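You operate a simulated robot arm through the tools that you are given. There is no shell and no other tool.

You run a simulated robot arm. Do the job below in one go: nothing can be reset, and whatever is moved stays where it is left.

TASK
Rack the four vials by shade, palest in R1 to deepest in R4.

The check looks at the end state, three seconds after you hand in, the way a careful person would. Anything else that was tipped, shoved, dropped, spilled or broken makes it a failure.

THE ROBOT
A 7-joint arm with a two-finger parallel gripper, fixed in place. Base frame: the origin is on the floor under the middle of its stand, x ahead of it, y to its left, z up; the work surface is at about z = 900. Readings come in mm, degrees, newtons and seconds.
It reaches about 1372 mm from its shoulder. Its first joint turns from -149.0 to 149.0 degrees. Payload 3.43 kg.
The TCP is the grasp point between the finger pads, 30 mm short of the fingertips. In the tool frame z runs along the fingers and y along their closing line. Largest opening 94 mm; finger width 28, thickness 10; the body of the gripper, 50 by 96 mm, starts 55 mm behind the TCP.
Orientation is told as [roll, pitch, yaw] about the base's x, y, z axes, in that order, counted from this pose: with the fingers straight down and closing along the base's y, the tool's x points along the base's -x, its y along +y and its z along -z.

THE INTERFACE
- The arm moves only by the tool play_rows. Its argument "moves" is a list of rows, each a list of 3 entries, a list of its own where there are three numbers: the shift along the tool's x, y, z in units of 150 mm (1.0 is 150 mm), then the turn, a rotation vector about the tool's x, y, z in units of 90 degrees (1.0 is 90 degrees), then the gripper command, from -1 (fully open) to 1 (shut), values between in proportion. In form: [[[dx, dy, dz], [wx, wy, wz], jaw], ...]. A call has 1 to 20 rows; each row is the pose to reach, as a shift and turn from the pose commanded when the call began, along the tool's axes at that moment. A call with a number of a shift or a turn outside -1 to 1 is refused whole. Rows are played at 5 a second. More than 50 mm and 8.6 degrees between two rows, or a gripper value outside its range, and nothing of the call is played. Where a pose cannot be reached the arm comes as near as it can. A force on the tool above 40 N (or 10 N above the force at the start of the call, whichever is more), or a blocked arm, ends the call early, and 0.2 s more pass. The fingers move at their own pace (about 45 mm/s each) and stop on an object; they squeeze with about 28 N. The grip force told is the motor's: it shows also when the fingers shut on nothing. Time passes only in rows, and 0.2 s behind the last, so rows that repeat a pose let the fingers close. It gives the time, the measured TCP pose, the force on the tool (base axes), the opening and the grip force at its end, in the units of the frame above (readings bear some noise), with the torque about the TCP (base axes, N m) and any sound that the robot's microphone picked up.
- Cameras (640 x 400 px; columns grow to the right, rows downward): "scene" is fixed at [225, 660.9, 1498.9]; the picture's right is [0.95, 0.32, 0.00], its down [0.23, -0.70, -0.68] and it looks along [-0.21, 0.64, -0.73] (base axes); focal length 214 px, centre (320, 200). "wrist" rides on the gripper at [76, 14, -103] in the tool frame; the picture's right is [-0.18, 0.98, 0.00], its down [-0.75, -0.14, -0.64] and it looks along [-0.63, -0.12, 0.77] (tool axes); focal length 243 px, centre (320, 200). There is no depth. A picture from a camera that has moved, and an enlarged one, comes with that camera's place and axes in the base frame and with its lens. The place of the scene camera against the robot may be out by one fixed shift of up to 18 mm in any direction.
- get_image(camera): a new picture of that camera. The clock stands still meanwhile.
- close_up(camera, box): a new picture of the part [left, top, right, bottom] of that camera's present view, enlarged. The clock stands still meanwhile.
- close_job(): hands the job in; it is judged then, once.

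Places have to be worked out from the pictures, the camera data and where the tool is seen. Open the gripper and draw the arm clear of the work before you hand the job in, unless the task says otherwise.

The tools are called after ">>>" as name(argument=value, ...) on one line, values as JSON. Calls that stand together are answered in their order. play_rows: Moves the arm, as the interface text tells. Its arguments: {"type":"object","properties":{"moves":{"type":"array"}},"required":["moves"]} The other tools are called the same way: get_image (camera) takes a picture; close_up (camera, box) takes an enlarged picture of a part of a camera's view; close_job () hands the job in.

At the start:

```text
time_s: 0.0
ee_pos: [8.5, 988.2, 1269.1]
tcp_rot: [0.2, 0.0, 0.0]
wrist_force: [-0.4, 0.4, 0.0]
moment: [-0.02, -0.04, 0.01]
finger_gap: 94.0
gripper_force: 0.1
```

scene: 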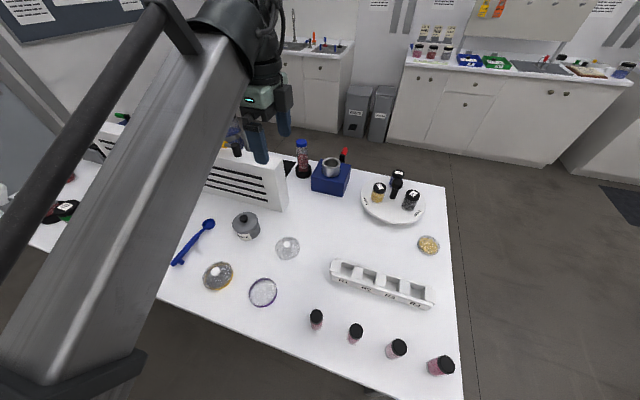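
wrist: 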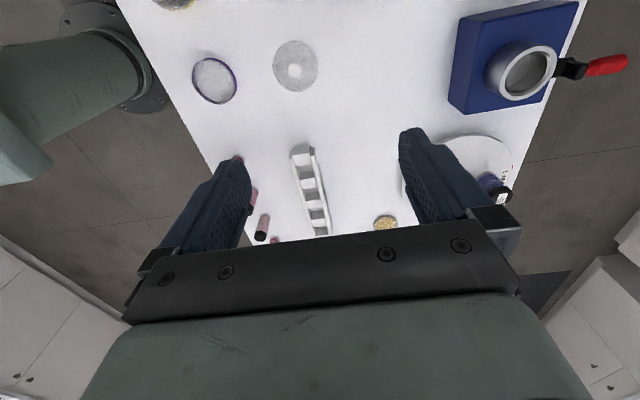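

I'll first look closely at the vials and the rack in the scene camera before any movement.

>>> close_up(camera="scene", box=[290, 290, 480, 400])

>>> close_up(camera="scene", box=[310, 240, 450, 320])

>>> close_up(camera="scene", box=[340, 160, 460, 260])

>>> close_up(camera="wrist", box=[220, 120, 420, 250])

```text
3.37 times, centred on (385, 345) of scene
camera zoom: at [225.0, 660.9, 1498.9], right [0.95, 0.32, 0.0], down [0.23, -0.7, -0.68], along [-0.21, 0.64, -0.73], focal length 722 px, centre (101, -288)
```

zoom: 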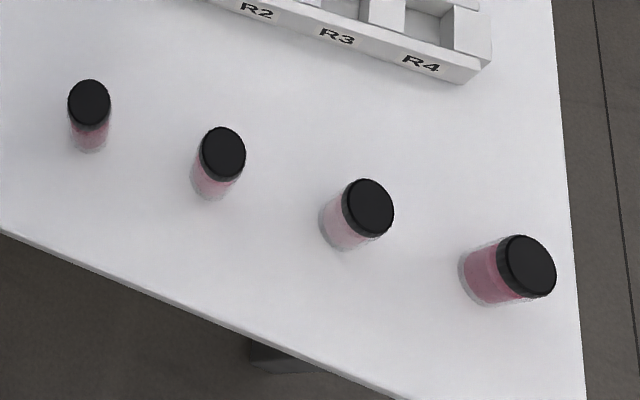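

```text
4.57 times, centred on (380, 280) of scene
camera zoom: at [225.0, 660.9, 1498.9], right [0.95, 0.32, 0.0], down [0.23, -0.7, -0.68], along [-0.21, 0.64, -0.73], focal length 980 px, centre (46, -166)
```

zoom: 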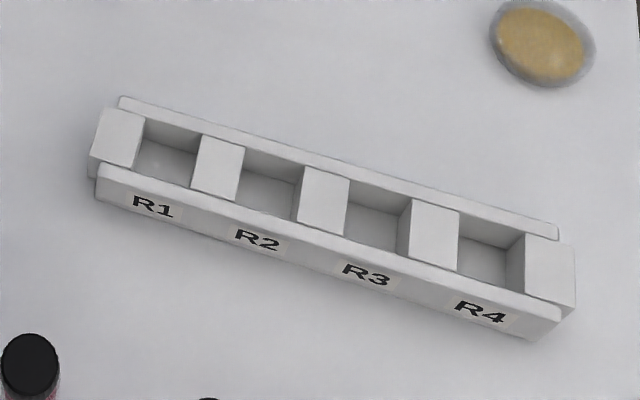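

```text
4.00 times, centred on (400, 210) of scene
camera zoom: at [225.0, 660.9, 1498.9], right [0.95, 0.32, 0.0], down [0.23, -0.7, -0.68], along [-0.21, 0.64, -0.73], focal length 858 px, centre (0, 160)
```

zoom: 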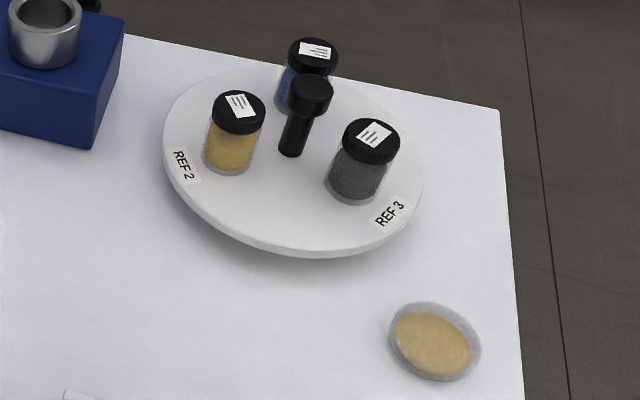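

```text
3.08 times, centred on (320, 185) of wrist
camera zoom: at [-69.5, 1001.9, 1370.3], right [0.18, 0.98, 0.0], down [0.75, -0.14, 0.64], along [0.63, -0.12, -0.77], focal length 746 px, centre (320, 246)
```

zoom: 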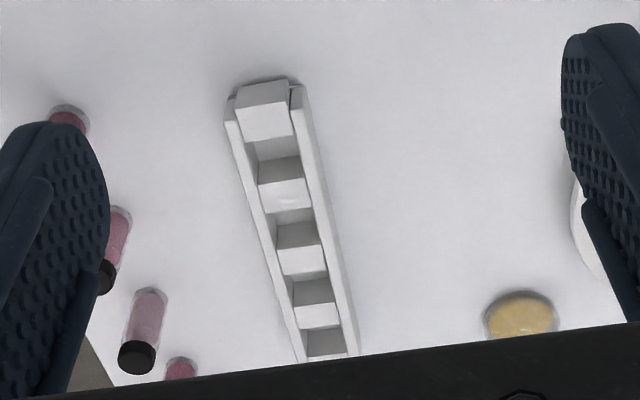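

The vials stand upright in a row, roughly x = 177, 270, 357 and 447 at y ≈ 776. The rack lies along x at y ≈ 935, with R1 at the low-x end. I'll bring the wrist camera toward the vials, staying high, to measure them and compare shades.

>>> play_rows(moves=[[[-0.05, -0.15, 0.1], [0, 0, 0], -1], [[-0.1, -0.3, 0.2], [0, 0, 0], -1], [[-0.15, -0.45, 0.3], [0, 0, 0], -1], [[-0.2, -0.6, 0.4], [0, 0, 0], -1], [[-0.25, -0.75, 0.5], [0, 0, 0], -1], [[-0.3, -0.9, 0.6], [0, 0, 0], -1], [[-0.333, -1.0, 0.667], [0, 0, 0], -1], [[-0.333, -1.0, 0.667], [0, 0, 0], -1]])

```text
time_s: 1.8
ee_pos: [58.2, 837.5, 1167.2]
tcp_rot: [0.2, 0.0, 0.1]
wrist_force: [-0.2, -0.1, 0.3]
moment: [0.01, 0.02, -0.01]
finger_gap: 93.9
gripper_force: 0.0
```

The arm reached (58, 838, 1167) as commanded. Next I'll look at the vials through the wrist camera.

>>> get_image(camera="wrist")

>>> close_up(camera="wrist", box=[240, 110, 400, 240])

>>> get_image(camera="scene")

```text
taken
camera wrist: at [-18.4, 851.1, 1268.9], right [0.18, 0.98, 0.0], down [0.75, -0.14, 0.64], along [0.63, -0.12, -0.77], focal length 243 px, centre (320, 200)
```

wrist: 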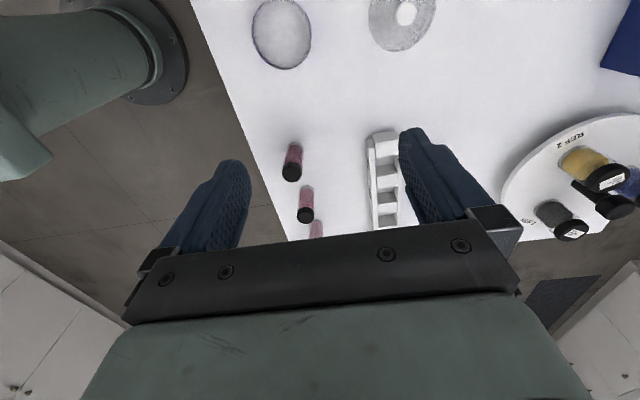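

```text
3.08 times, centred on (320, 175) of wrist
camera zoom: at [-18.4, 851.1, 1268.9], right [0.18, 0.98, 0.0], down [0.75, -0.14, 0.64], along [0.63, -0.12, -0.77], focal length 746 px, centre (320, 277)
```

zoom: 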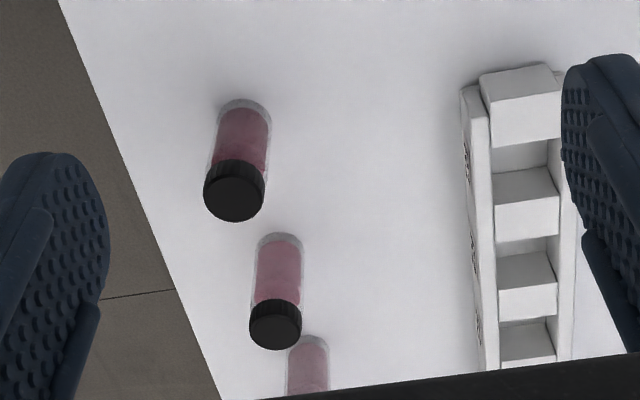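

```text
taken
```

scene: 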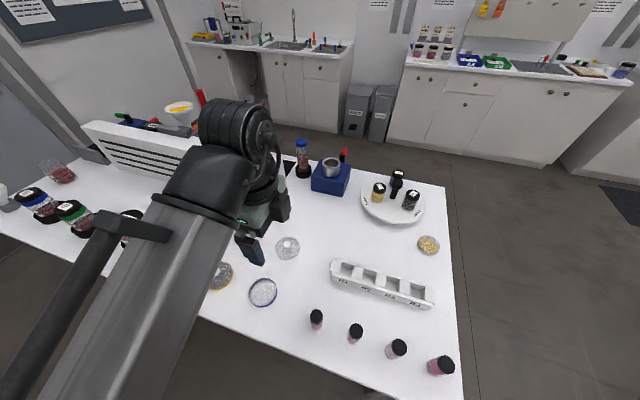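

V1 appears deepest of the three nearest. From these views the vials are about 28 mm across and 70 mm tall, with V1 near (168, 774) and V2 near (261, 772). I'll shift +x to see V2 to V4 and the whole rack.

>>> play_rows(moves=[[[-0.2, 0, 0], [0, 0, 0], -1], [[-0.4, 0, 0], [0, 0, 0], -1], [[-0.6, 0, 0], [0, 0, 0], -1], [[-0.8, 0, 0], [0, 0, 0], -1], [[-0.9, 0, 0], [0, 0, 0], -1], [[-0.9, 0, 0], [0, 0, 0], -1]])

>>> get_image(camera="wrist")

>>> close_up(camera="wrist", box=[240, 110, 400, 240])

```text
time_s: 3.2
ee_pos: [192.0, 837.6, 1167.3]
tcp_rot: [0.3, 0.1, 0.0]
wrist_force: [0.1, -0.3, -0.4]
moment: [0.02, -0.01, 0.03]
finger_gap: 94.1
gripper_force: 0.0
```

```text
taken
camera wrist: at [114.2, 851.7, 1269.0], right [0.18, 0.98, 0.0], down [0.75, -0.14, 0.64], along [0.63, -0.12, -0.77], focal length 243 px, centre (320, 200)
```

wrist: 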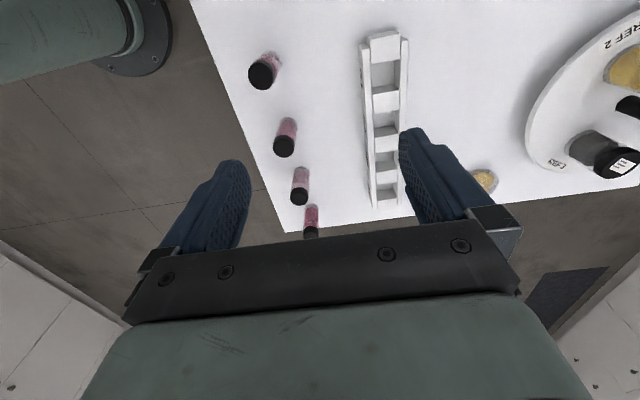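

```text
3.08 times, centred on (320, 175) of wrist
camera zoom: at [114.2, 851.7, 1269.0], right [0.18, 0.98, 0.0], down [0.75, -0.14, 0.64], along [0.63, -0.12, -0.77], focal length 746 px, centre (320, 277)
```

zoom: 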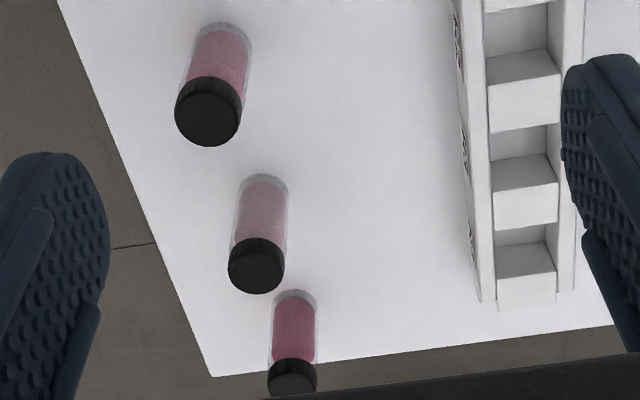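

V3 looks palest and V2 next, so V1 against V4 needs a finer comparison. I'll zoom on each vial with the scene camera and the wrist camera.

>>> close_up(camera="scene", box=[300, 302, 332, 338])

>>> close_up(camera="scene", box=[338, 315, 370, 351])

>>> close_up(camera="scene", box=[380, 332, 412, 368])

>>> close_up(camera="scene", box=[424, 348, 460, 384])

>>> close_up(camera="wrist", box=[280, 160, 350, 240])

>>> close_up(camera="wrist", box=[230, 40, 320, 160])

```text
11.11 times, centred on (316, 320) of scene
camera zoom: at [225.0, 660.9, 1498.9], right [0.95, 0.32, 0.0], down [0.23, -0.7, -0.68], along [-0.21, 0.64, -0.73], focal length 2383 px, centre (364, -1133)
```

zoom: 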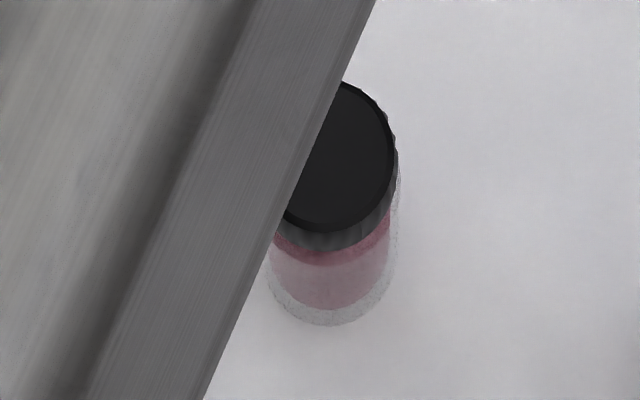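

```text
11.11 times, centred on (354, 333) of scene
camera zoom: at [225.0, 660.9, 1498.9], right [0.95, 0.32, 0.0], down [0.23, -0.7, -0.68], along [-0.21, 0.64, -0.73], focal length 2383 px, centre (-58, -1278)
```

zoom: 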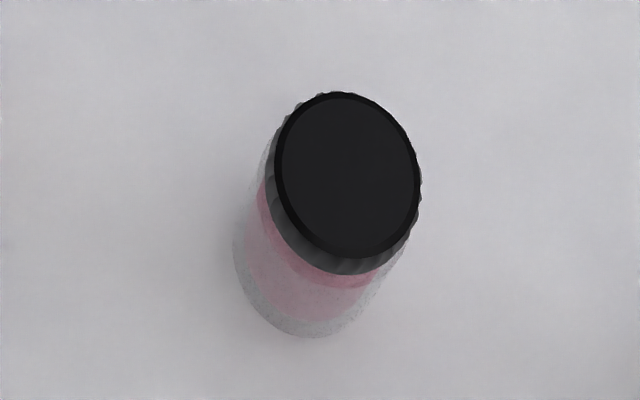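

```text
11.11 times, centred on (396, 350) of scene
camera zoom: at [225.0, 660.9, 1498.9], right [0.95, 0.32, 0.0], down [0.23, -0.7, -0.68], along [-0.21, 0.64, -0.73], focal length 2383 px, centre (-524, -1467)
```

zoom: 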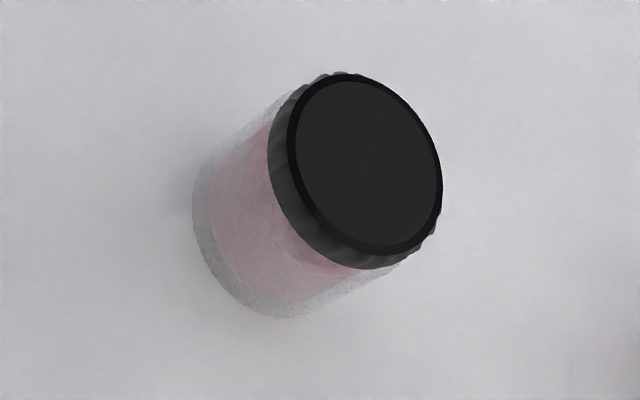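

```text
11.11 times, centred on (442, 366) of scene
camera zoom: at [225.0, 660.9, 1498.9], right [0.95, 0.32, 0.0], down [0.23, -0.7, -0.68], along [-0.21, 0.64, -0.73], focal length 2383 px, centre (-1036, -1644)
```

zoom: 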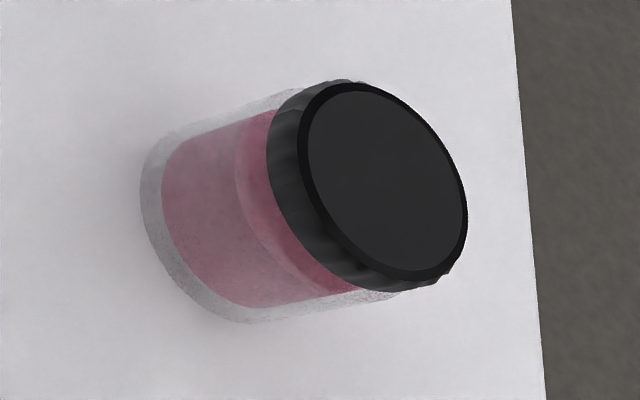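

```text
5.00 times, centred on (315, 200) of wrist
camera zoom: at [114.2, 851.7, 1269.0], right [0.18, 0.98, 0.0], down [0.75, -0.14, 0.64], along [0.63, -0.12, -0.77], focal length 1213 px, centre (345, 200)
```

zoom: 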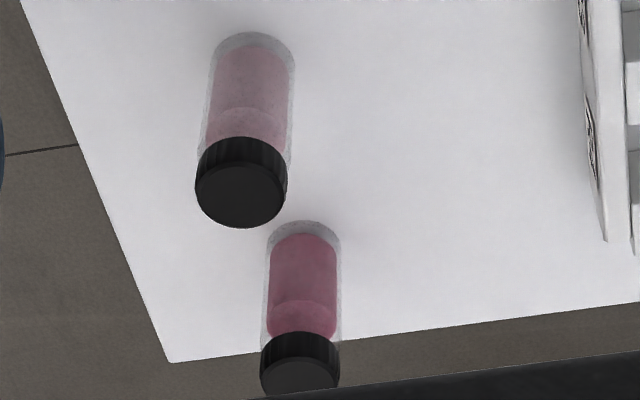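

```text
3.33 times, centred on (275, 100) of wrist
camera zoom: at [114.2, 851.7, 1269.0], right [0.18, 0.98, 0.0], down [0.75, -0.14, 0.64], along [0.63, -0.12, -0.77], focal length 809 px, centre (470, 533)
```

zoom: 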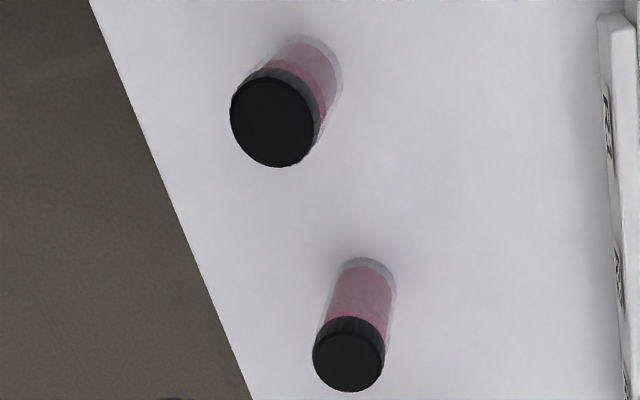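

V4 looks deepest and V3 palest. I'll check by viewing each vial from the same relative camera position at a lower height, starting with V3.

>>> play_rows(moves=[[[-0.08, -0.072, 0.178], [0, 0, 0], -1], [[-0.16, -0.144, 0.356], [0, 0, 0], -1], [[-0.24, -0.215, 0.535], [0, 0, 0], -1], [[-0.32, -0.287, 0.713], [0, 0, 0], -1], [[-0.32, -0.287, 0.713], [0, 0, 0], -1], [[-0.32, -0.287, 0.713], [0, 0, 0], -1]])

>>> close_up(camera="wrist", box=[240, 110, 400, 240])

>>> play_rows(moves=[[[-0.2, 0, 0], [0, 0, 0], -1], [[-0.4, 0, 0], [0, 0, 0], -1], [[-0.6, 0, 0], [0, 0, 0], -1], [[-0.6, 0, 0], [0, 0, 0], -1], [[-0.6, 0, 0], [0, 0, 0], -1]])

>>> close_up(camera="wrist", box=[240, 110, 400, 240])

```text
time_s: 4.6
ee_pos: [240.1, 796.9, 1059.8]
tcp_rot: [0.1, 0.0, -0.1]
wrist_force: [-0.3, -0.4, 0.7]
moment: [0.02, 0.02, -0.03]
finger_gap: 93.9
gripper_force: 0.1
```

```text
3.08 times, centred on (320, 175) of wrist
camera zoom: at [163.1, 809.9, 1162.0], right [0.18, 0.98, 0.0], down [0.75, -0.14, 0.64], along [0.63, -0.12, -0.77], focal length 746 px, centre (320, 277)
```

zoom: 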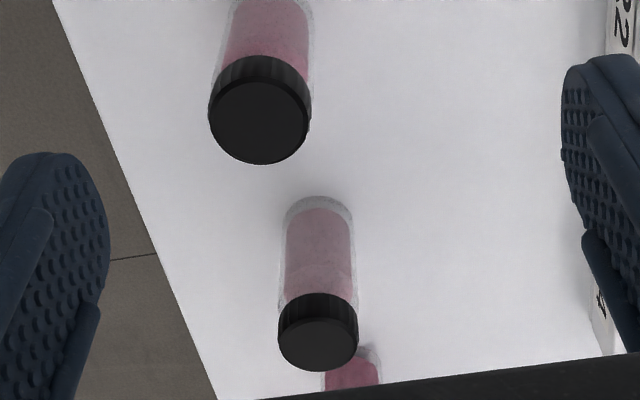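

```text
time_s: 5.8
ee_pos: [331.2, 797.1, 1057.0]
tcp_rot: [0.2, 0.1, 0.1]
wrist_force: [0.1, 0.0, -0.6]
moment: [0.0, 0.01, 0.0]
finger_gap: 94.1
gripper_force: 0.1
```

```text
3.08 times, centred on (320, 175) of wrist
camera zoom: at [254.7, 810.8, 1158.7], right [0.18, 0.98, 0.0], down [0.75, -0.14, 0.64], along [0.63, -0.12, -0.77], focal length 746 px, centre (320, 277)
```

zoom: 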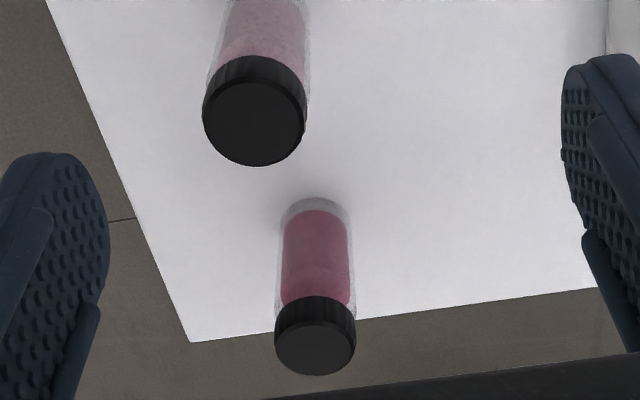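

V4 is clearly deeper than V3. I'll go back to view V2 and V1 the same way.

>>> play_rows(moves=[[[0.3, 0, 0], [0, 0, 0], -1], [[0.6, 0, 0], [0, 0, 0], -1], [[0.9, 0, 0], [0, 0, 0], -1], [[1.0, 0, 0], [0, 0, 0], -1], [[1.0, 0, 0], [0, 0, 0], -1]])

>>> play_rows(moves=[[[0.2, 0, 0], [0, 0, 0], -1], [[0.2, 0, 0], [0, 0, 0], -1], [[0.2, 0, 0], [0, 0, 0], -1]])

>>> close_up(camera="wrist", box=[240, 110, 400, 240])

>>> play_rows(moves=[[[0.3, 0, 0], [0, 0, 0], -1], [[0.6, 0, 0], [0, 0, 0], -1], [[0.62, 0, 0], [0, 0, 0], -1], [[0.62, 0, 0], [0, 0, 0], -1]])

>>> close_up(camera="wrist", box=[240, 110, 400, 240])

```text
time_s: 7.0
ee_pos: [178.5, 796.2, 1060.1]
tcp_rot: [0.2, 0.0, 0.0]
wrist_force: [0.4, 1.0, 0.7]
moment: [-0.01, 0.0, -0.01]
finger_gap: 94.2
gripper_force: 0.1
```

```text
time_s: 7.8
ee_pos: [148.8, 795.7, 1058.4]
tcp_rot: [0.2, 0.0, 0.0]
wrist_force: [-0.1, 0.1, -0.6]
moment: [0.01, -0.01, 0.01]
finger_gap: 94.0
gripper_force: 0.0
```

```text
3.08 times, centred on (320, 175) of wrist
camera zoom: at [72.3, 809.2, 1160.2], right [0.18, 0.98, 0.0], down [0.75, -0.14, 0.64], along [0.63, -0.12, -0.77], focal length 746 px, centre (320, 277)
```

zoom: 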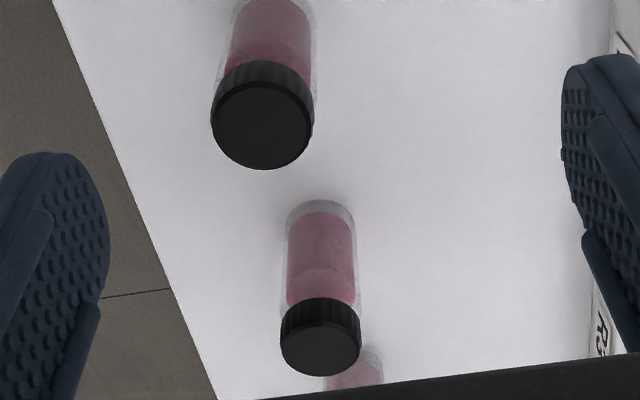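

```text
time_s: 8.8
ee_pos: [57.3, 793.9, 1061.3]
tcp_rot: [0.3, 0.0, 0.1]
wrist_force: [0.1, -0.9, 0.1]
moment: [0.0, -0.03, -0.01]
finger_gap: 94.1
gripper_force: 0.1
```

```text
3.08 times, centred on (320, 175) of wrist
camera zoom: at [-18.7, 808.7, 1162.5], right [0.18, 0.98, 0.0], down [0.75, -0.14, 0.64], along [0.63, -0.12, -0.77], focal length 746 px, centre (320, 277)
```

zoom: 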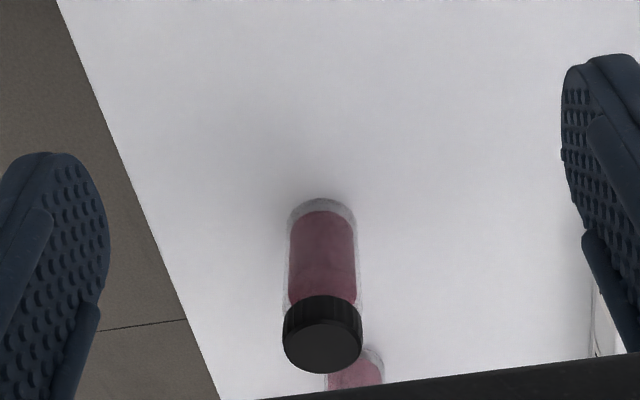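

V1 looks dark but muted and V4 more saturated, and the arm is dimming the area around V1, so I don't trust that comparison yet. I'll turn the tool to look along +y from the near side, so all four vials sit side by side in one picture.

>>> play_rows(moves=[[[-0.05, -0.02, -0.15], [0, 0, -0.09], -1], [[-0.1, -0.08, -0.3], [0, 0, -0.18], -1], [[-0.2, -0.17, -0.45], [0, 0, -0.27], -1], [[-0.3, -0.26, -0.6], [0, 0, -0.36], -1], [[-0.4, -0.35, -0.7], [0, 0, -0.45], -1], [[-0.5, -0.45, -0.8], [0, 0, -0.54], -1], [[-0.6, -0.55, -0.9], [0, 0, -0.63], -1], [[-0.7, -0.65, -1.0], [0, 0, -0.72], -1], [[-0.8, -0.75, -1.0], [0, 0, -0.81], -1], [[-0.9, -0.85, -1.0], [0, 0, -0.9], -1], [[-1.0, -0.95, -1.0], [0, 0, -0.98], -1], [[-1.0, -1.0, -1.0], [0, 0, -1.0], -1], [[-1.0, -1.0, -1.0], [0, 0, -1.0], -1]])

>>> get_image(camera="wrist")

>>> get_image(camera="scene")

```text
time_s: 10.8
ee_pos: [177.1, 708.3, 1172.0]
tcp_rot: [0.5, -3.1, 71.0]
wrist_force: [2.6, 1.1, -2.9]
moment: [0.11, 0.22, 0.15]
finger_gap: 93.9
gripper_force: 0.1
out of reach, approached as far as the arm can: row 6, 7, 8, 9, 10
stopped in row 10: the force on the tool passed its limit at 69 N (the readings are from after the stop); the commanded pose is now the measured one
```

```text
taken
camera wrist: at [137.9, 634.9, 1269.4], right [-0.87, 0.49, 0.02], down [0.37, 0.63, 0.68], along [0.32, 0.6, -0.73], focal length 243 px, centre (320, 200)
```

wrist: 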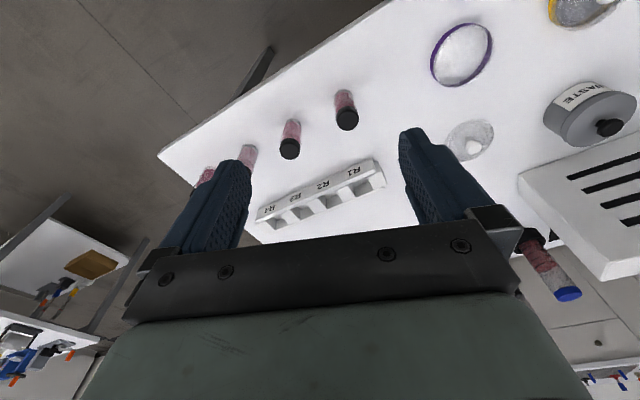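

```text
taken
```

scene: 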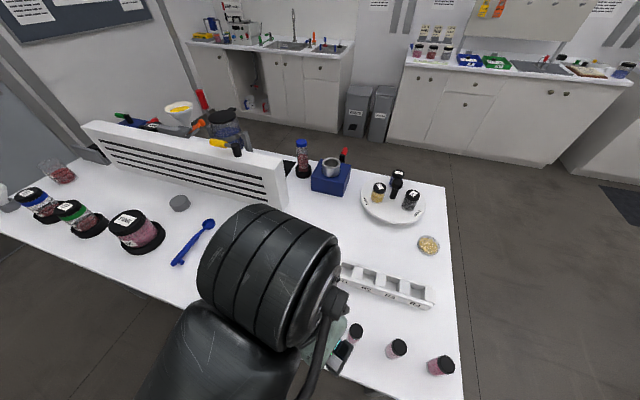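

The yaw turn ran out of reach near 71°, and the limit tripped with nothing near the tool. The vials are visible from the side here, so I'll zoom in on them before backing off.

>>> close_up(camera="wrist", box=[180, 80, 400, 220])

>>> close_up(camera="scene", box=[320, 300, 470, 390])

```text
2.86 times, centred on (290, 150) of wrist
camera zoom: at [137.9, 634.9, 1269.4], right [-0.87, 0.49, 0.02], down [0.37, 0.63, 0.68], along [0.32, 0.6, -0.73], focal length 693 px, centre (406, 343)
```

zoom: 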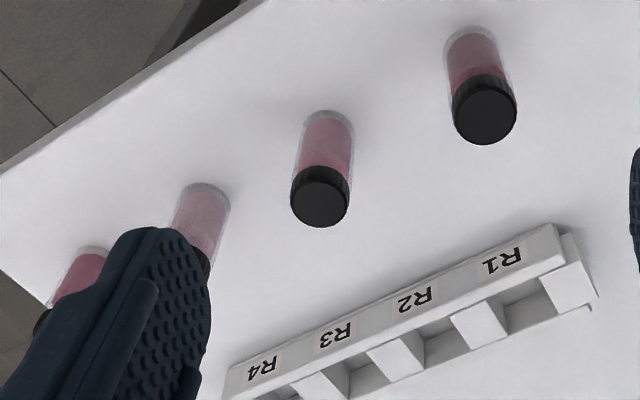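

```text
4.27 times, centred on (395, 345) of scene
camera zoom: at [225.0, 660.9, 1498.9], right [0.95, 0.32, 0.0], down [0.23, -0.7, -0.68], along [-0.21, 0.64, -0.73], focal length 915 px, centre (0, -419)
```

zoom: 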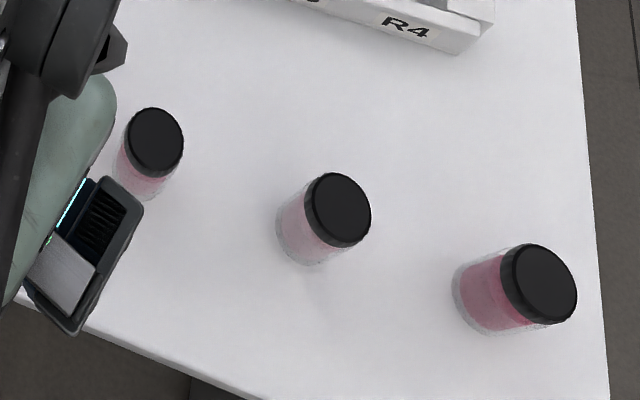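

Under more even light V3 is paler than V2 and V2 is paler than V1. I'll magnify each vial from this viewpoint to confirm, including the visible part of V4.

>>> close_up(camera="wrist", box=[325, 80, 373, 135])

>>> close_up(camera="wrist", box=[270, 112, 318, 165])

>>> close_up(camera="wrist", box=[190, 135, 262, 195])

```text
7.27 times, centred on (349, 108) of wrist
camera zoom: at [137.9, 634.9, 1269.4], right [-0.87, 0.49, 0.02], down [0.37, 0.63, 0.68], along [0.32, 0.6, -0.73], focal length 1764 px, centre (109, 873)
```

zoom: 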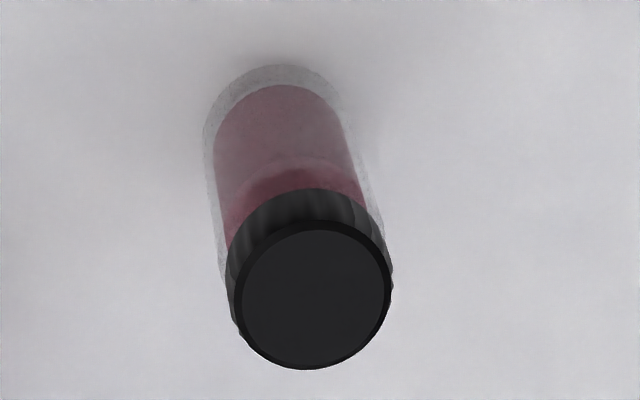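

```text
7.55 times, centred on (294, 138) of wrist
camera zoom: at [137.9, 634.9, 1269.4], right [-0.87, 0.49, 0.02], down [0.37, 0.63, 0.68], along [0.32, 0.6, -0.73], focal length 1831 px, centre (516, 664)
```

zoom: 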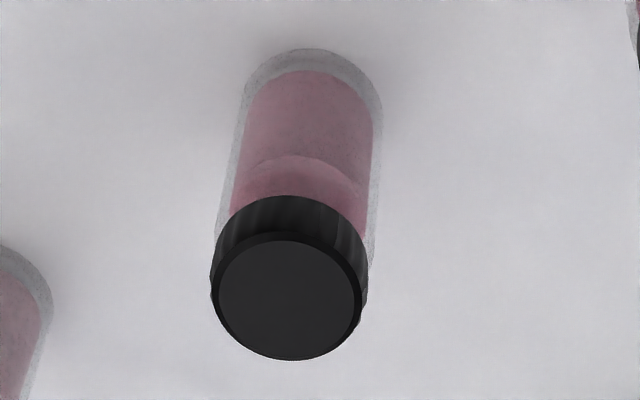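

```text
6.67 times, centred on (226, 165) of wrist
camera zoom: at [137.9, 634.9, 1269.4], right [-0.87, 0.49, 0.02], down [0.37, 0.63, 0.68], along [0.32, 0.6, -0.73], focal length 1618 px, centre (947, 433)
```

zoom: 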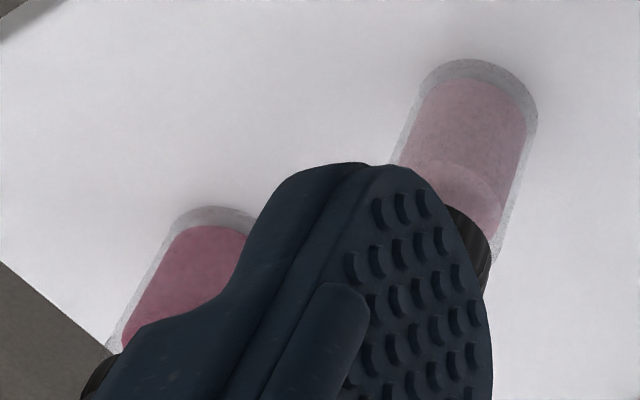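

V1 and V4 are close in depth, so I'll compare those two directly later; V3 to R1 and V2 to R2 are clear. Measured positions are about x = 168, 258, 348 and 438 at y ≈ 774, with tops near z 972. Next I'll turn the tool back to straight and go survey the rack.

>>> play_rows(moves=[[[-0.063, 0.022, 0], [0.0043, -0.0007, 0.0788], -1], [[-0.126, 0.043, 0], [0.0085, -0.0014, 0.1575], -1], [[-0.189, 0.065, 0], [0.0128, -0.0021, 0.2363], -1], [[-0.252, 0.087, 0], [0.0171, -0.0028, 0.3151], -1], [[-0.315, 0.108, 0], [0.0213, -0.0034, 0.3938], -1], [[-0.378, 0.13, 0], [0.0256, -0.0041, 0.4726], -1], [[-0.441, 0.152, 0], [0.0299, -0.0048, 0.5514], -1], [[-0.504, 0.174, 0], [0.0342, -0.0055, 0.6302], -1], [[-0.567, 0.195, 0], [0.0384, -0.0062, 0.7089], -1], [[-0.63, 0.217, 0], [0.0427, -0.0069, 0.7877], -1], [[-0.63, 0.217, 0], [0.0427, -0.0069, 0.7877], -1], [[-0.63, 0.217, 0], [0.0427, -0.0069, 0.7877], -1]])

```text
time_s: 13.4
ee_pos: [178.5, 809.0, 1177.0]
tcp_rot: [0.4, -3.1, 0.0]
wrist_force: [-0.2, 0.6, 0.4]
moment: [0.02, 0.03, -0.04]
finger_gap: 94.0
gripper_force: 0.1
```

Yaw is back at 0 with a leftover −3° pitch. I'll remove that pitch while moving to a rack viewpoint near (110, 950, 1120).

>>> play_rows(moves=[[[0.095, 0.188, 0.071], [0.0009, 0.0069, 0], -1], [[0.189, 0.376, 0.142], [0.0018, 0.0138, 0], -1], [[0.284, 0.564, 0.213], [0.0026, 0.0206, 0], -1], [[0.378, 0.752, 0.284], [0.0035, 0.0275, 0], -1], [[0.473, 0.94, 0.355], [0.0044, 0.0344, 0], -1], [[0.473, 0.94, 0.355], [0.0044, 0.0344, 0], -1], [[0.473, 0.94, 0.355], [0.0044, 0.0344, 0], -1]])

>>> get_image(camera="wrist")

>>> close_up(camera="wrist", box=[240, 110, 400, 240])

>>> get_image(camera="scene")

```text
time_s: 15.0
ee_pos: [110.4, 948.5, 1119.9]
tcp_rot: [0.2, -0.1, 0.1]
wrist_force: [0.3, 0.0, -0.6]
moment: [0.02, 0.0, -0.02]
finger_gap: 94.2
gripper_force: 0.0
```

```text
taken
camera wrist: at [33.2, 962.9, 1221.5], right [0.18, 0.98, 0.0], down [0.75, -0.14, 0.64], along [0.63, -0.12, -0.77], focal length 243 px, centre (320, 200)
```

wrist: 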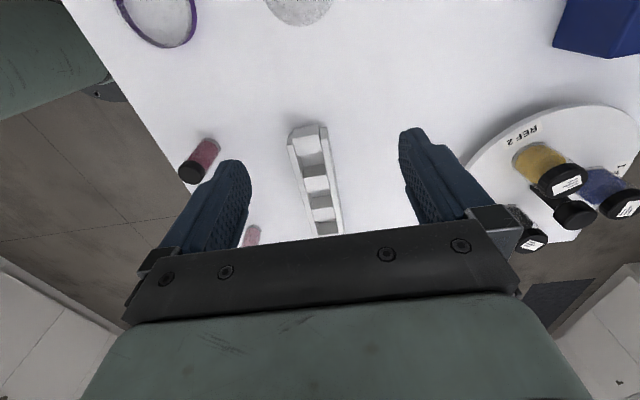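

```text
3.08 times, centred on (320, 175) of wrist
camera zoom: at [33.2, 962.9, 1221.5], right [0.18, 0.98, 0.0], down [0.75, -0.14, 0.64], along [0.63, -0.12, -0.77], focal length 746 px, centre (320, 277)
```

zoom: 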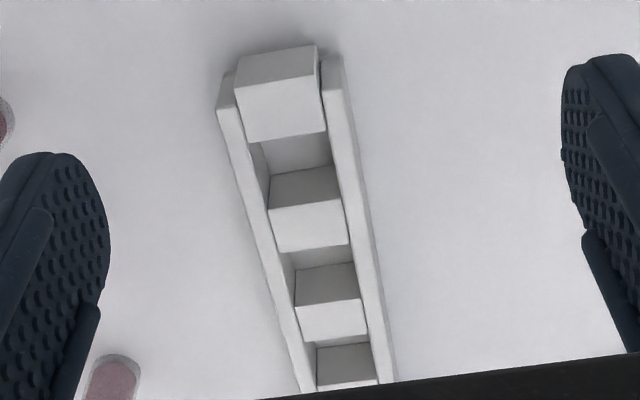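

```text
taken
```

scene: 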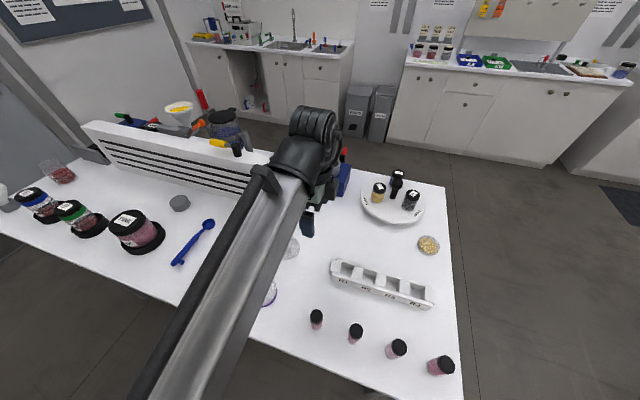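

I'll magnify the rack to work out slot size, wall height and exact location.

>>> close_up(camera="wrist", box=[280, 115, 350, 180])

>>> close_up(camera="scene", box=[325, 255, 385, 300])

>>> close_up(camera="scene", box=[380, 265, 440, 310])

```text
6.15 times, centred on (315, 148) of wrist
camera zoom: at [33.2, 962.9, 1221.5], right [0.18, 0.98, 0.0], down [0.75, -0.14, 0.64], along [0.63, -0.12, -0.77], focal length 1493 px, centre (351, 523)
```

zoom: 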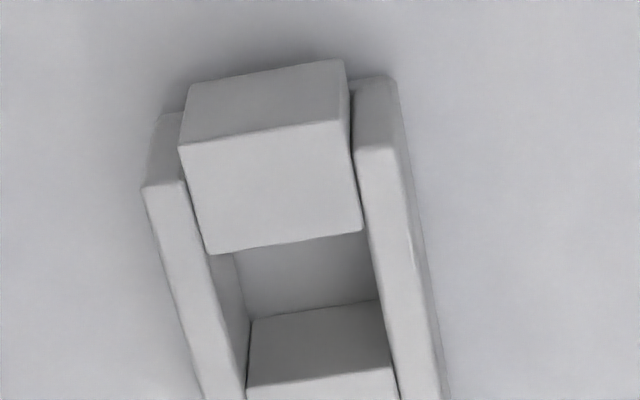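

```text
8.89 times, centred on (355, 278) of scene
camera zoom: at [225.0, 660.9, 1498.9], right [0.95, 0.32, 0.0], down [0.23, -0.7, -0.68], along [-0.21, 0.64, -0.73], focal length 1906 px, centre (9, -489)
```

zoom: 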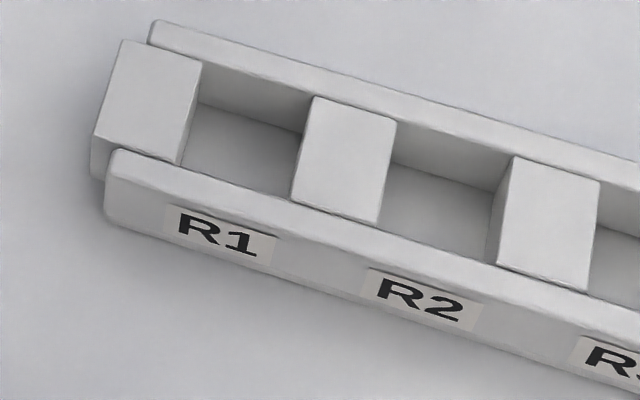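

```text
8.89 times, centred on (410, 288) of scene
camera zoom: at [225.0, 660.9, 1498.9], right [0.95, 0.32, 0.0], down [0.23, -0.7, -0.68], along [-0.21, 0.64, -0.73], focal length 1906 px, centre (-480, -578)
```

zoom: 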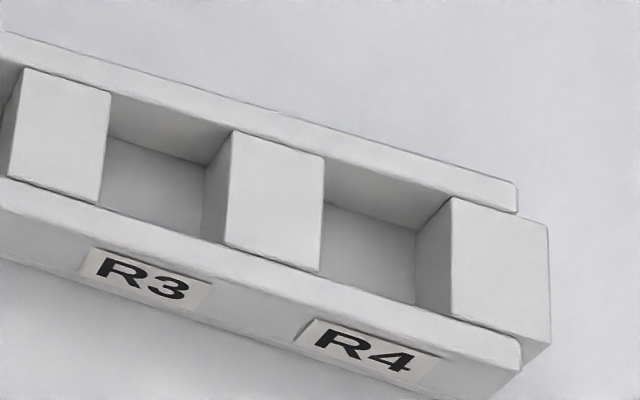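

The rack lies square to x, centred at y ≈ 919.5, with slots about 36 × 35 mm. Slot centres are near x = 208, 270.5, 333 and 395.5, and its top is near z 932–935. I'll grip the vials high, with the tips 42 mm above the base, so the fingers clear the rack, and head to V3 now.

>>> play_rows(moves=[[[-0.2, -0.145, 0], [0, 0, 0], -1], [[-0.4, -0.29, 0], [0, 0, 0], -1], [[-0.6, -0.435, 0], [0, 0, 0], -1], [[-0.8, -0.58, 0], [0, 0, 0], -1], [[-0.8, -0.58, 0], [0, 0, 0], -1]])

>>> play_rows(moves=[[[-0.2, -0.145, 0.1], [0, 0, 0], -1], [[-0.4, -0.29, 0.2], [0, 0, 0], -1], [[-0.6, -0.435, 0.35], [0, 0, 0], -1], [[-0.78, -0.573, 0.5], [0, 0, 0], -1], [[-0.78, -0.573, 0.533], [0, 0, 0], -1], [[-0.78, -0.573, 0.533], [0, 0, 0], -1]])

>>> get_image(camera="wrist")

>>> close_up(camera="wrist", box=[240, 80, 400, 210])

```text
time_s: 16.2
ee_pos: [230.2, 865.6, 1122.5]
tcp_rot: [0.1, 0.0, 0.0]
wrist_force: [0.5, 0.1, 0.1]
moment: [-0.03, -0.02, -0.02]
finger_gap: 93.8
gripper_force: 0.1
```

```text
time_s: 17.6
ee_pos: [346.9, 779.6, 1043.6]
tcp_rot: [0.1, 0.0, 0.1]
wrist_force: [-0.6, 0.5, 1.1]
moment: [0.0, 0.02, 0.0]
finger_gap: 94.2
gripper_force: 0.0
```

```text
taken
camera wrist: at [270.3, 792.8, 1144.7], right [0.18, 0.98, 0.0], down [0.75, -0.14, 0.64], along [0.63, -0.12, -0.77], focal length 243 px, centre (320, 200)
```

wrist: 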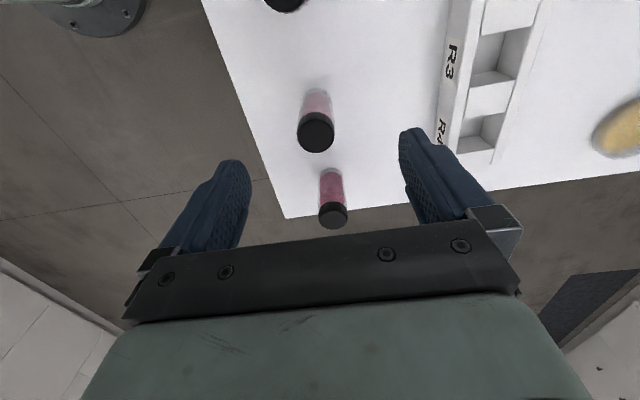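

```text
3.08 times, centred on (320, 145) of wrist
camera zoom: at [270.3, 792.8, 1144.7], right [0.18, 0.98, 0.0], down [0.75, -0.14, 0.64], along [0.63, -0.12, -0.77], focal length 746 px, centre (320, 369)
```

zoom: 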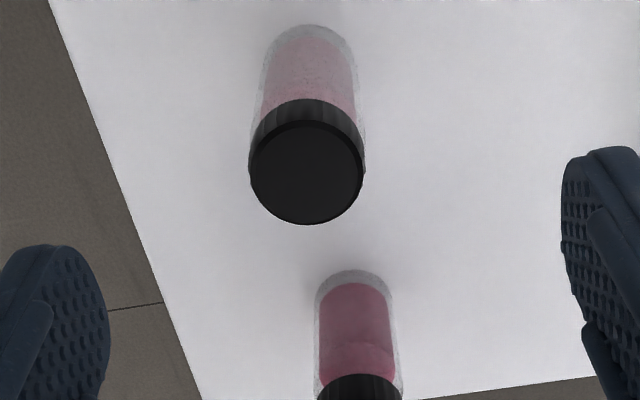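

V3's cap centre works out at (349, 775), so I need about +2 mm in x and −4 mm in y. I'll align, then lower straight down to TCP z ≈ 971 with the fingers open.

>>> play_rows(moves=[[[-0.015, -0.028, 0], [0, 0, 0], -1], [[-0.015, -0.028, 0.1], [0, 0, 0], -1], [[-0.015, -0.028, 0.2], [0, 0, 0], -1], [[-0.015, -0.028, 0.3], [0, 0, 0], -1], [[-0.015, -0.028, 0.4], [0, 0, 0], -1], [[-0.015, -0.028, 0.473], [0, 0, 0], -1], [[-0.015, -0.028, 0.473], [0, 0, 0], -1]])

>>> get_image(camera="wrist")

>>> get_image(camera="scene")

```text
time_s: 19.2
ee_pos: [348.8, 772.2, 970.4]
tcp_rot: [0.1, 0.0, 0.1]
wrist_force: [-0.2, -0.4, -0.4]
moment: [-0.01, 0.03, 0.0]
finger_gap: 94.0
gripper_force: 0.1
```

```text
taken
camera wrist: at [272.6, 786.5, 1072.8], right [0.18, 0.98, 0.0], down [0.75, -0.14, 0.64], along [0.63, -0.12, -0.77], focal length 243 px, centre (320, 200)
```

wrist: 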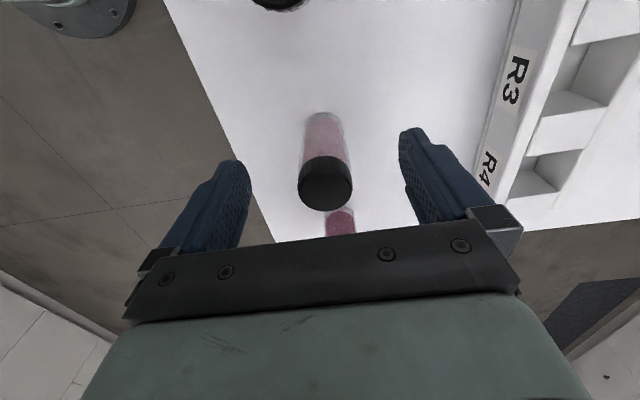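

```text
taken
```

scene: 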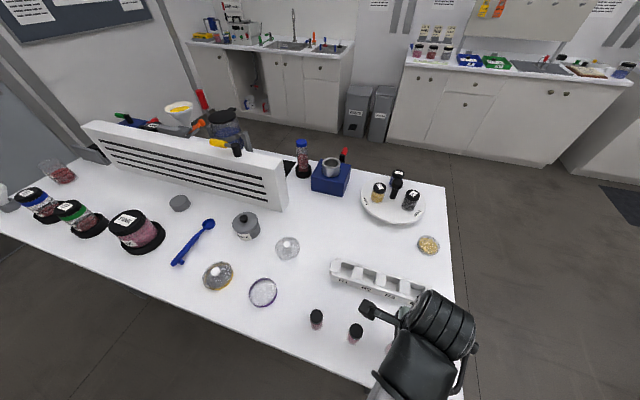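

At grasp height the vial sits about 3.4 mm toward +y of the grasp centre, so I'll nudge over before closing.

>>> play_rows(moves=[[[0.005, 0.022, 0], [0, 0, 0], -1], [[0.005, 0.022, 0], [0, 0, 0], -1], [[0.005, 0.022, 0], [0, 0, 0], -1]])

>>> close_up(camera="wrist", box=[230, 100, 410, 220])

```text
time_s: 20.0
ee_pos: [347.3, 775.1, 971.9]
tcp_rot: [0.2, 0.0, 0.1]
wrist_force: [-0.5, -0.2, 0.4]
moment: [-0.02, 0.03, 0.02]
finger_gap: 94.2
gripper_force: 0.1
```

```text
3.33 times, centred on (320, 160) of wrist
camera zoom: at [272.1, 789.6, 1073.1], right [0.18, 0.98, 0.0], down [0.75, -0.14, 0.64], along [0.63, -0.12, -0.77], focal length 809 px, centre (320, 333)
```

zoom: 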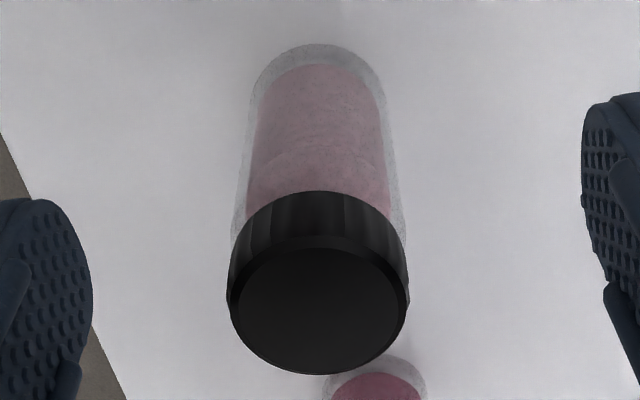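

The vial is now centred between the fingers. I'll close in two stages so contact is gentle.

>>> play_rows(moves=[[[0, 0, 0], [0, 0, 0], -0.4], [[0, 0, 0], [0, 0, 0], 0.0], [[0, 0, 0], [0, 0, 0], 0.2], [[0, 0, 0], [0, 0, 0], 0.3], [[0, 0, 0], [0, 0, 0], 0.4], [[0, 0, 0], [0, 0, 0], 0.6], [[0, 0, 0], [0, 0, 0], 1], [[0, 0, 0], [0, 0, 0], 1], [[0, 0, 0], [0, 0, 0], 1]])

>>> get_image(camera="wrist")

```text
time_s: 22.0
ee_pos: [348.2, 776.3, 970.9]
tcp_rot: [0.1, 0.0, 0.0]
wrist_force: [0.0, 0.5, 2.6]
moment: [-0.08, -0.03, 0.01]
finger_gap: 29.2
gripper_force: 28.6
```

```text
taken
camera wrist: at [272.1, 789.5, 1073.2], right [0.18, 0.98, 0.0], down [0.75, -0.14, 0.64], along [0.63, -0.12, -0.77], focal length 243 px, centre (320, 200)
```

wrist: 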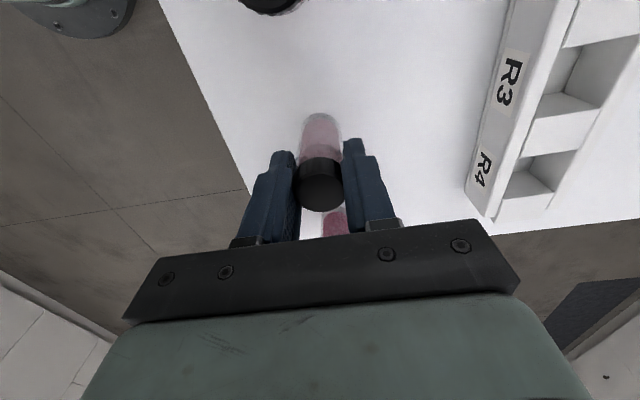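

V3 is held at 29.2 mm with 28.6 N. I'll lift straight up 110 mm and check it stays upright in the grip.

>>> play_rows(moves=[[[0, 0, -0.05], [0, 0, 0], 1], [[0, 0, -0.15], [0, 0, 0], 1], [[0, 0, -0.3], [0, 0, 0], 1], [[0, 0, -0.45], [0, 0, 0], 1], [[0, 0, -0.6], [0, 0, 0], 1], [[0, 0, -0.733], [0, 0, 0], 1], [[0, 0, -0.733], [0, 0, 0], 1]])

>>> get_image(camera="wrist")

>>> get_image(camera="scene")

```text
time_s: 23.6
ee_pos: [349.6, 774.1, 1080.9]
tcp_rot: [0.1, -0.1, 0.1]
wrist_force: [0.1, 0.1, -1.2]
moment: [-0.01, 0.0, -0.01]
finger_gap: 29.2
gripper_force: 27.8
```

```text
taken
camera wrist: at [272.6, 788.4, 1182.1], right [0.18, 0.98, 0.0], down [0.75, -0.14, 0.64], along [0.63, -0.12, -0.77], focal length 243 px, centre (320, 200)
```

wrist: 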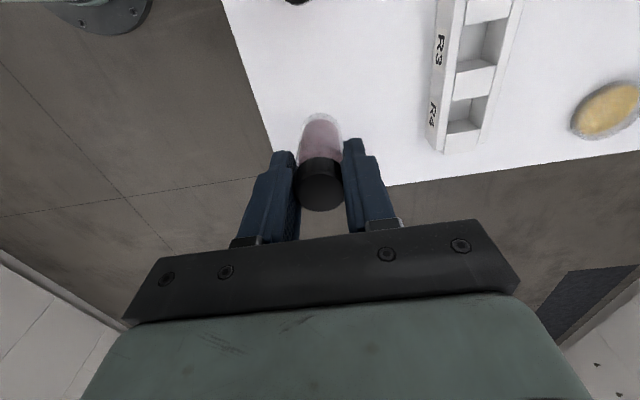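

```text
taken
```

scene: 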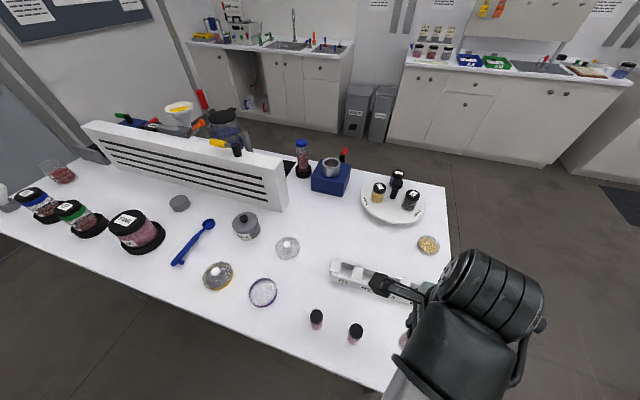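

V3 lifted cleanly. Next I'll carry it at this height to above R1, near (208, 919.5).

>>> play_rows(moves=[[[0.13, 0.14, 0], [0, 0, 0], 1], [[0.27, 0.28, 0], [0, 0, 0], 1], [[0.4, 0.42, 0], [0, 0, 0], 1], [[0.54, 0.56, 0], [0, 0, 0], 1], [[0.67, 0.7, 0], [0, 0, 0], 1], [[0.81, 0.84, 0], [0, 0, 0], 1], [[0.94, 0.967, 0], [0, 0, 0], 1], [[0.94, 0.967, 0], [0, 0, 0], 1], [[0.94, 0.967, 0], [0, 0, 0], 1]])

>>> get_image(camera="wrist")

>>> close_up(camera="wrist", box=[240, 20, 400, 150])

>>> get_image(camera="scene")

```text
time_s: 25.6
ee_pos: [206.3, 921.2, 1080.0]
tcp_rot: [0.0, 0.0, 0.1]
wrist_force: [-0.6, 0.1, 0.4]
moment: [0.0, -0.01, -0.01]
finger_gap: 29.3
gripper_force: 28.3
```

```text
taken
camera wrist: at [129.8, 934.5, 1181.2], right [0.18, 0.98, 0.0], down [0.75, -0.14, 0.64], along [0.63, -0.12, -0.77], focal length 243 px, centre (320, 200)
```

wrist: 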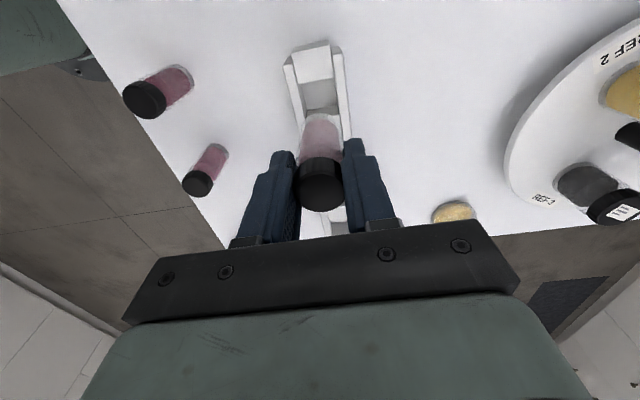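

```text
3.08 times, centred on (320, 85) of wrist
camera zoom: at [129.8, 934.5, 1181.2], right [0.18, 0.98, 0.0], down [0.75, -0.14, 0.64], along [0.63, -0.12, -0.77], focal length 746 px, centre (320, 554)
```

zoom: 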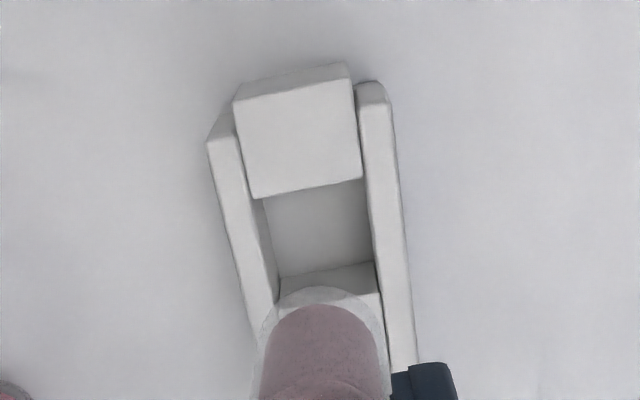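

```text
taken
```

scene: 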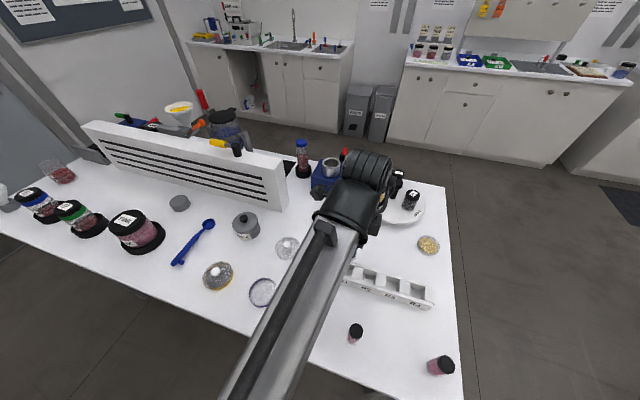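

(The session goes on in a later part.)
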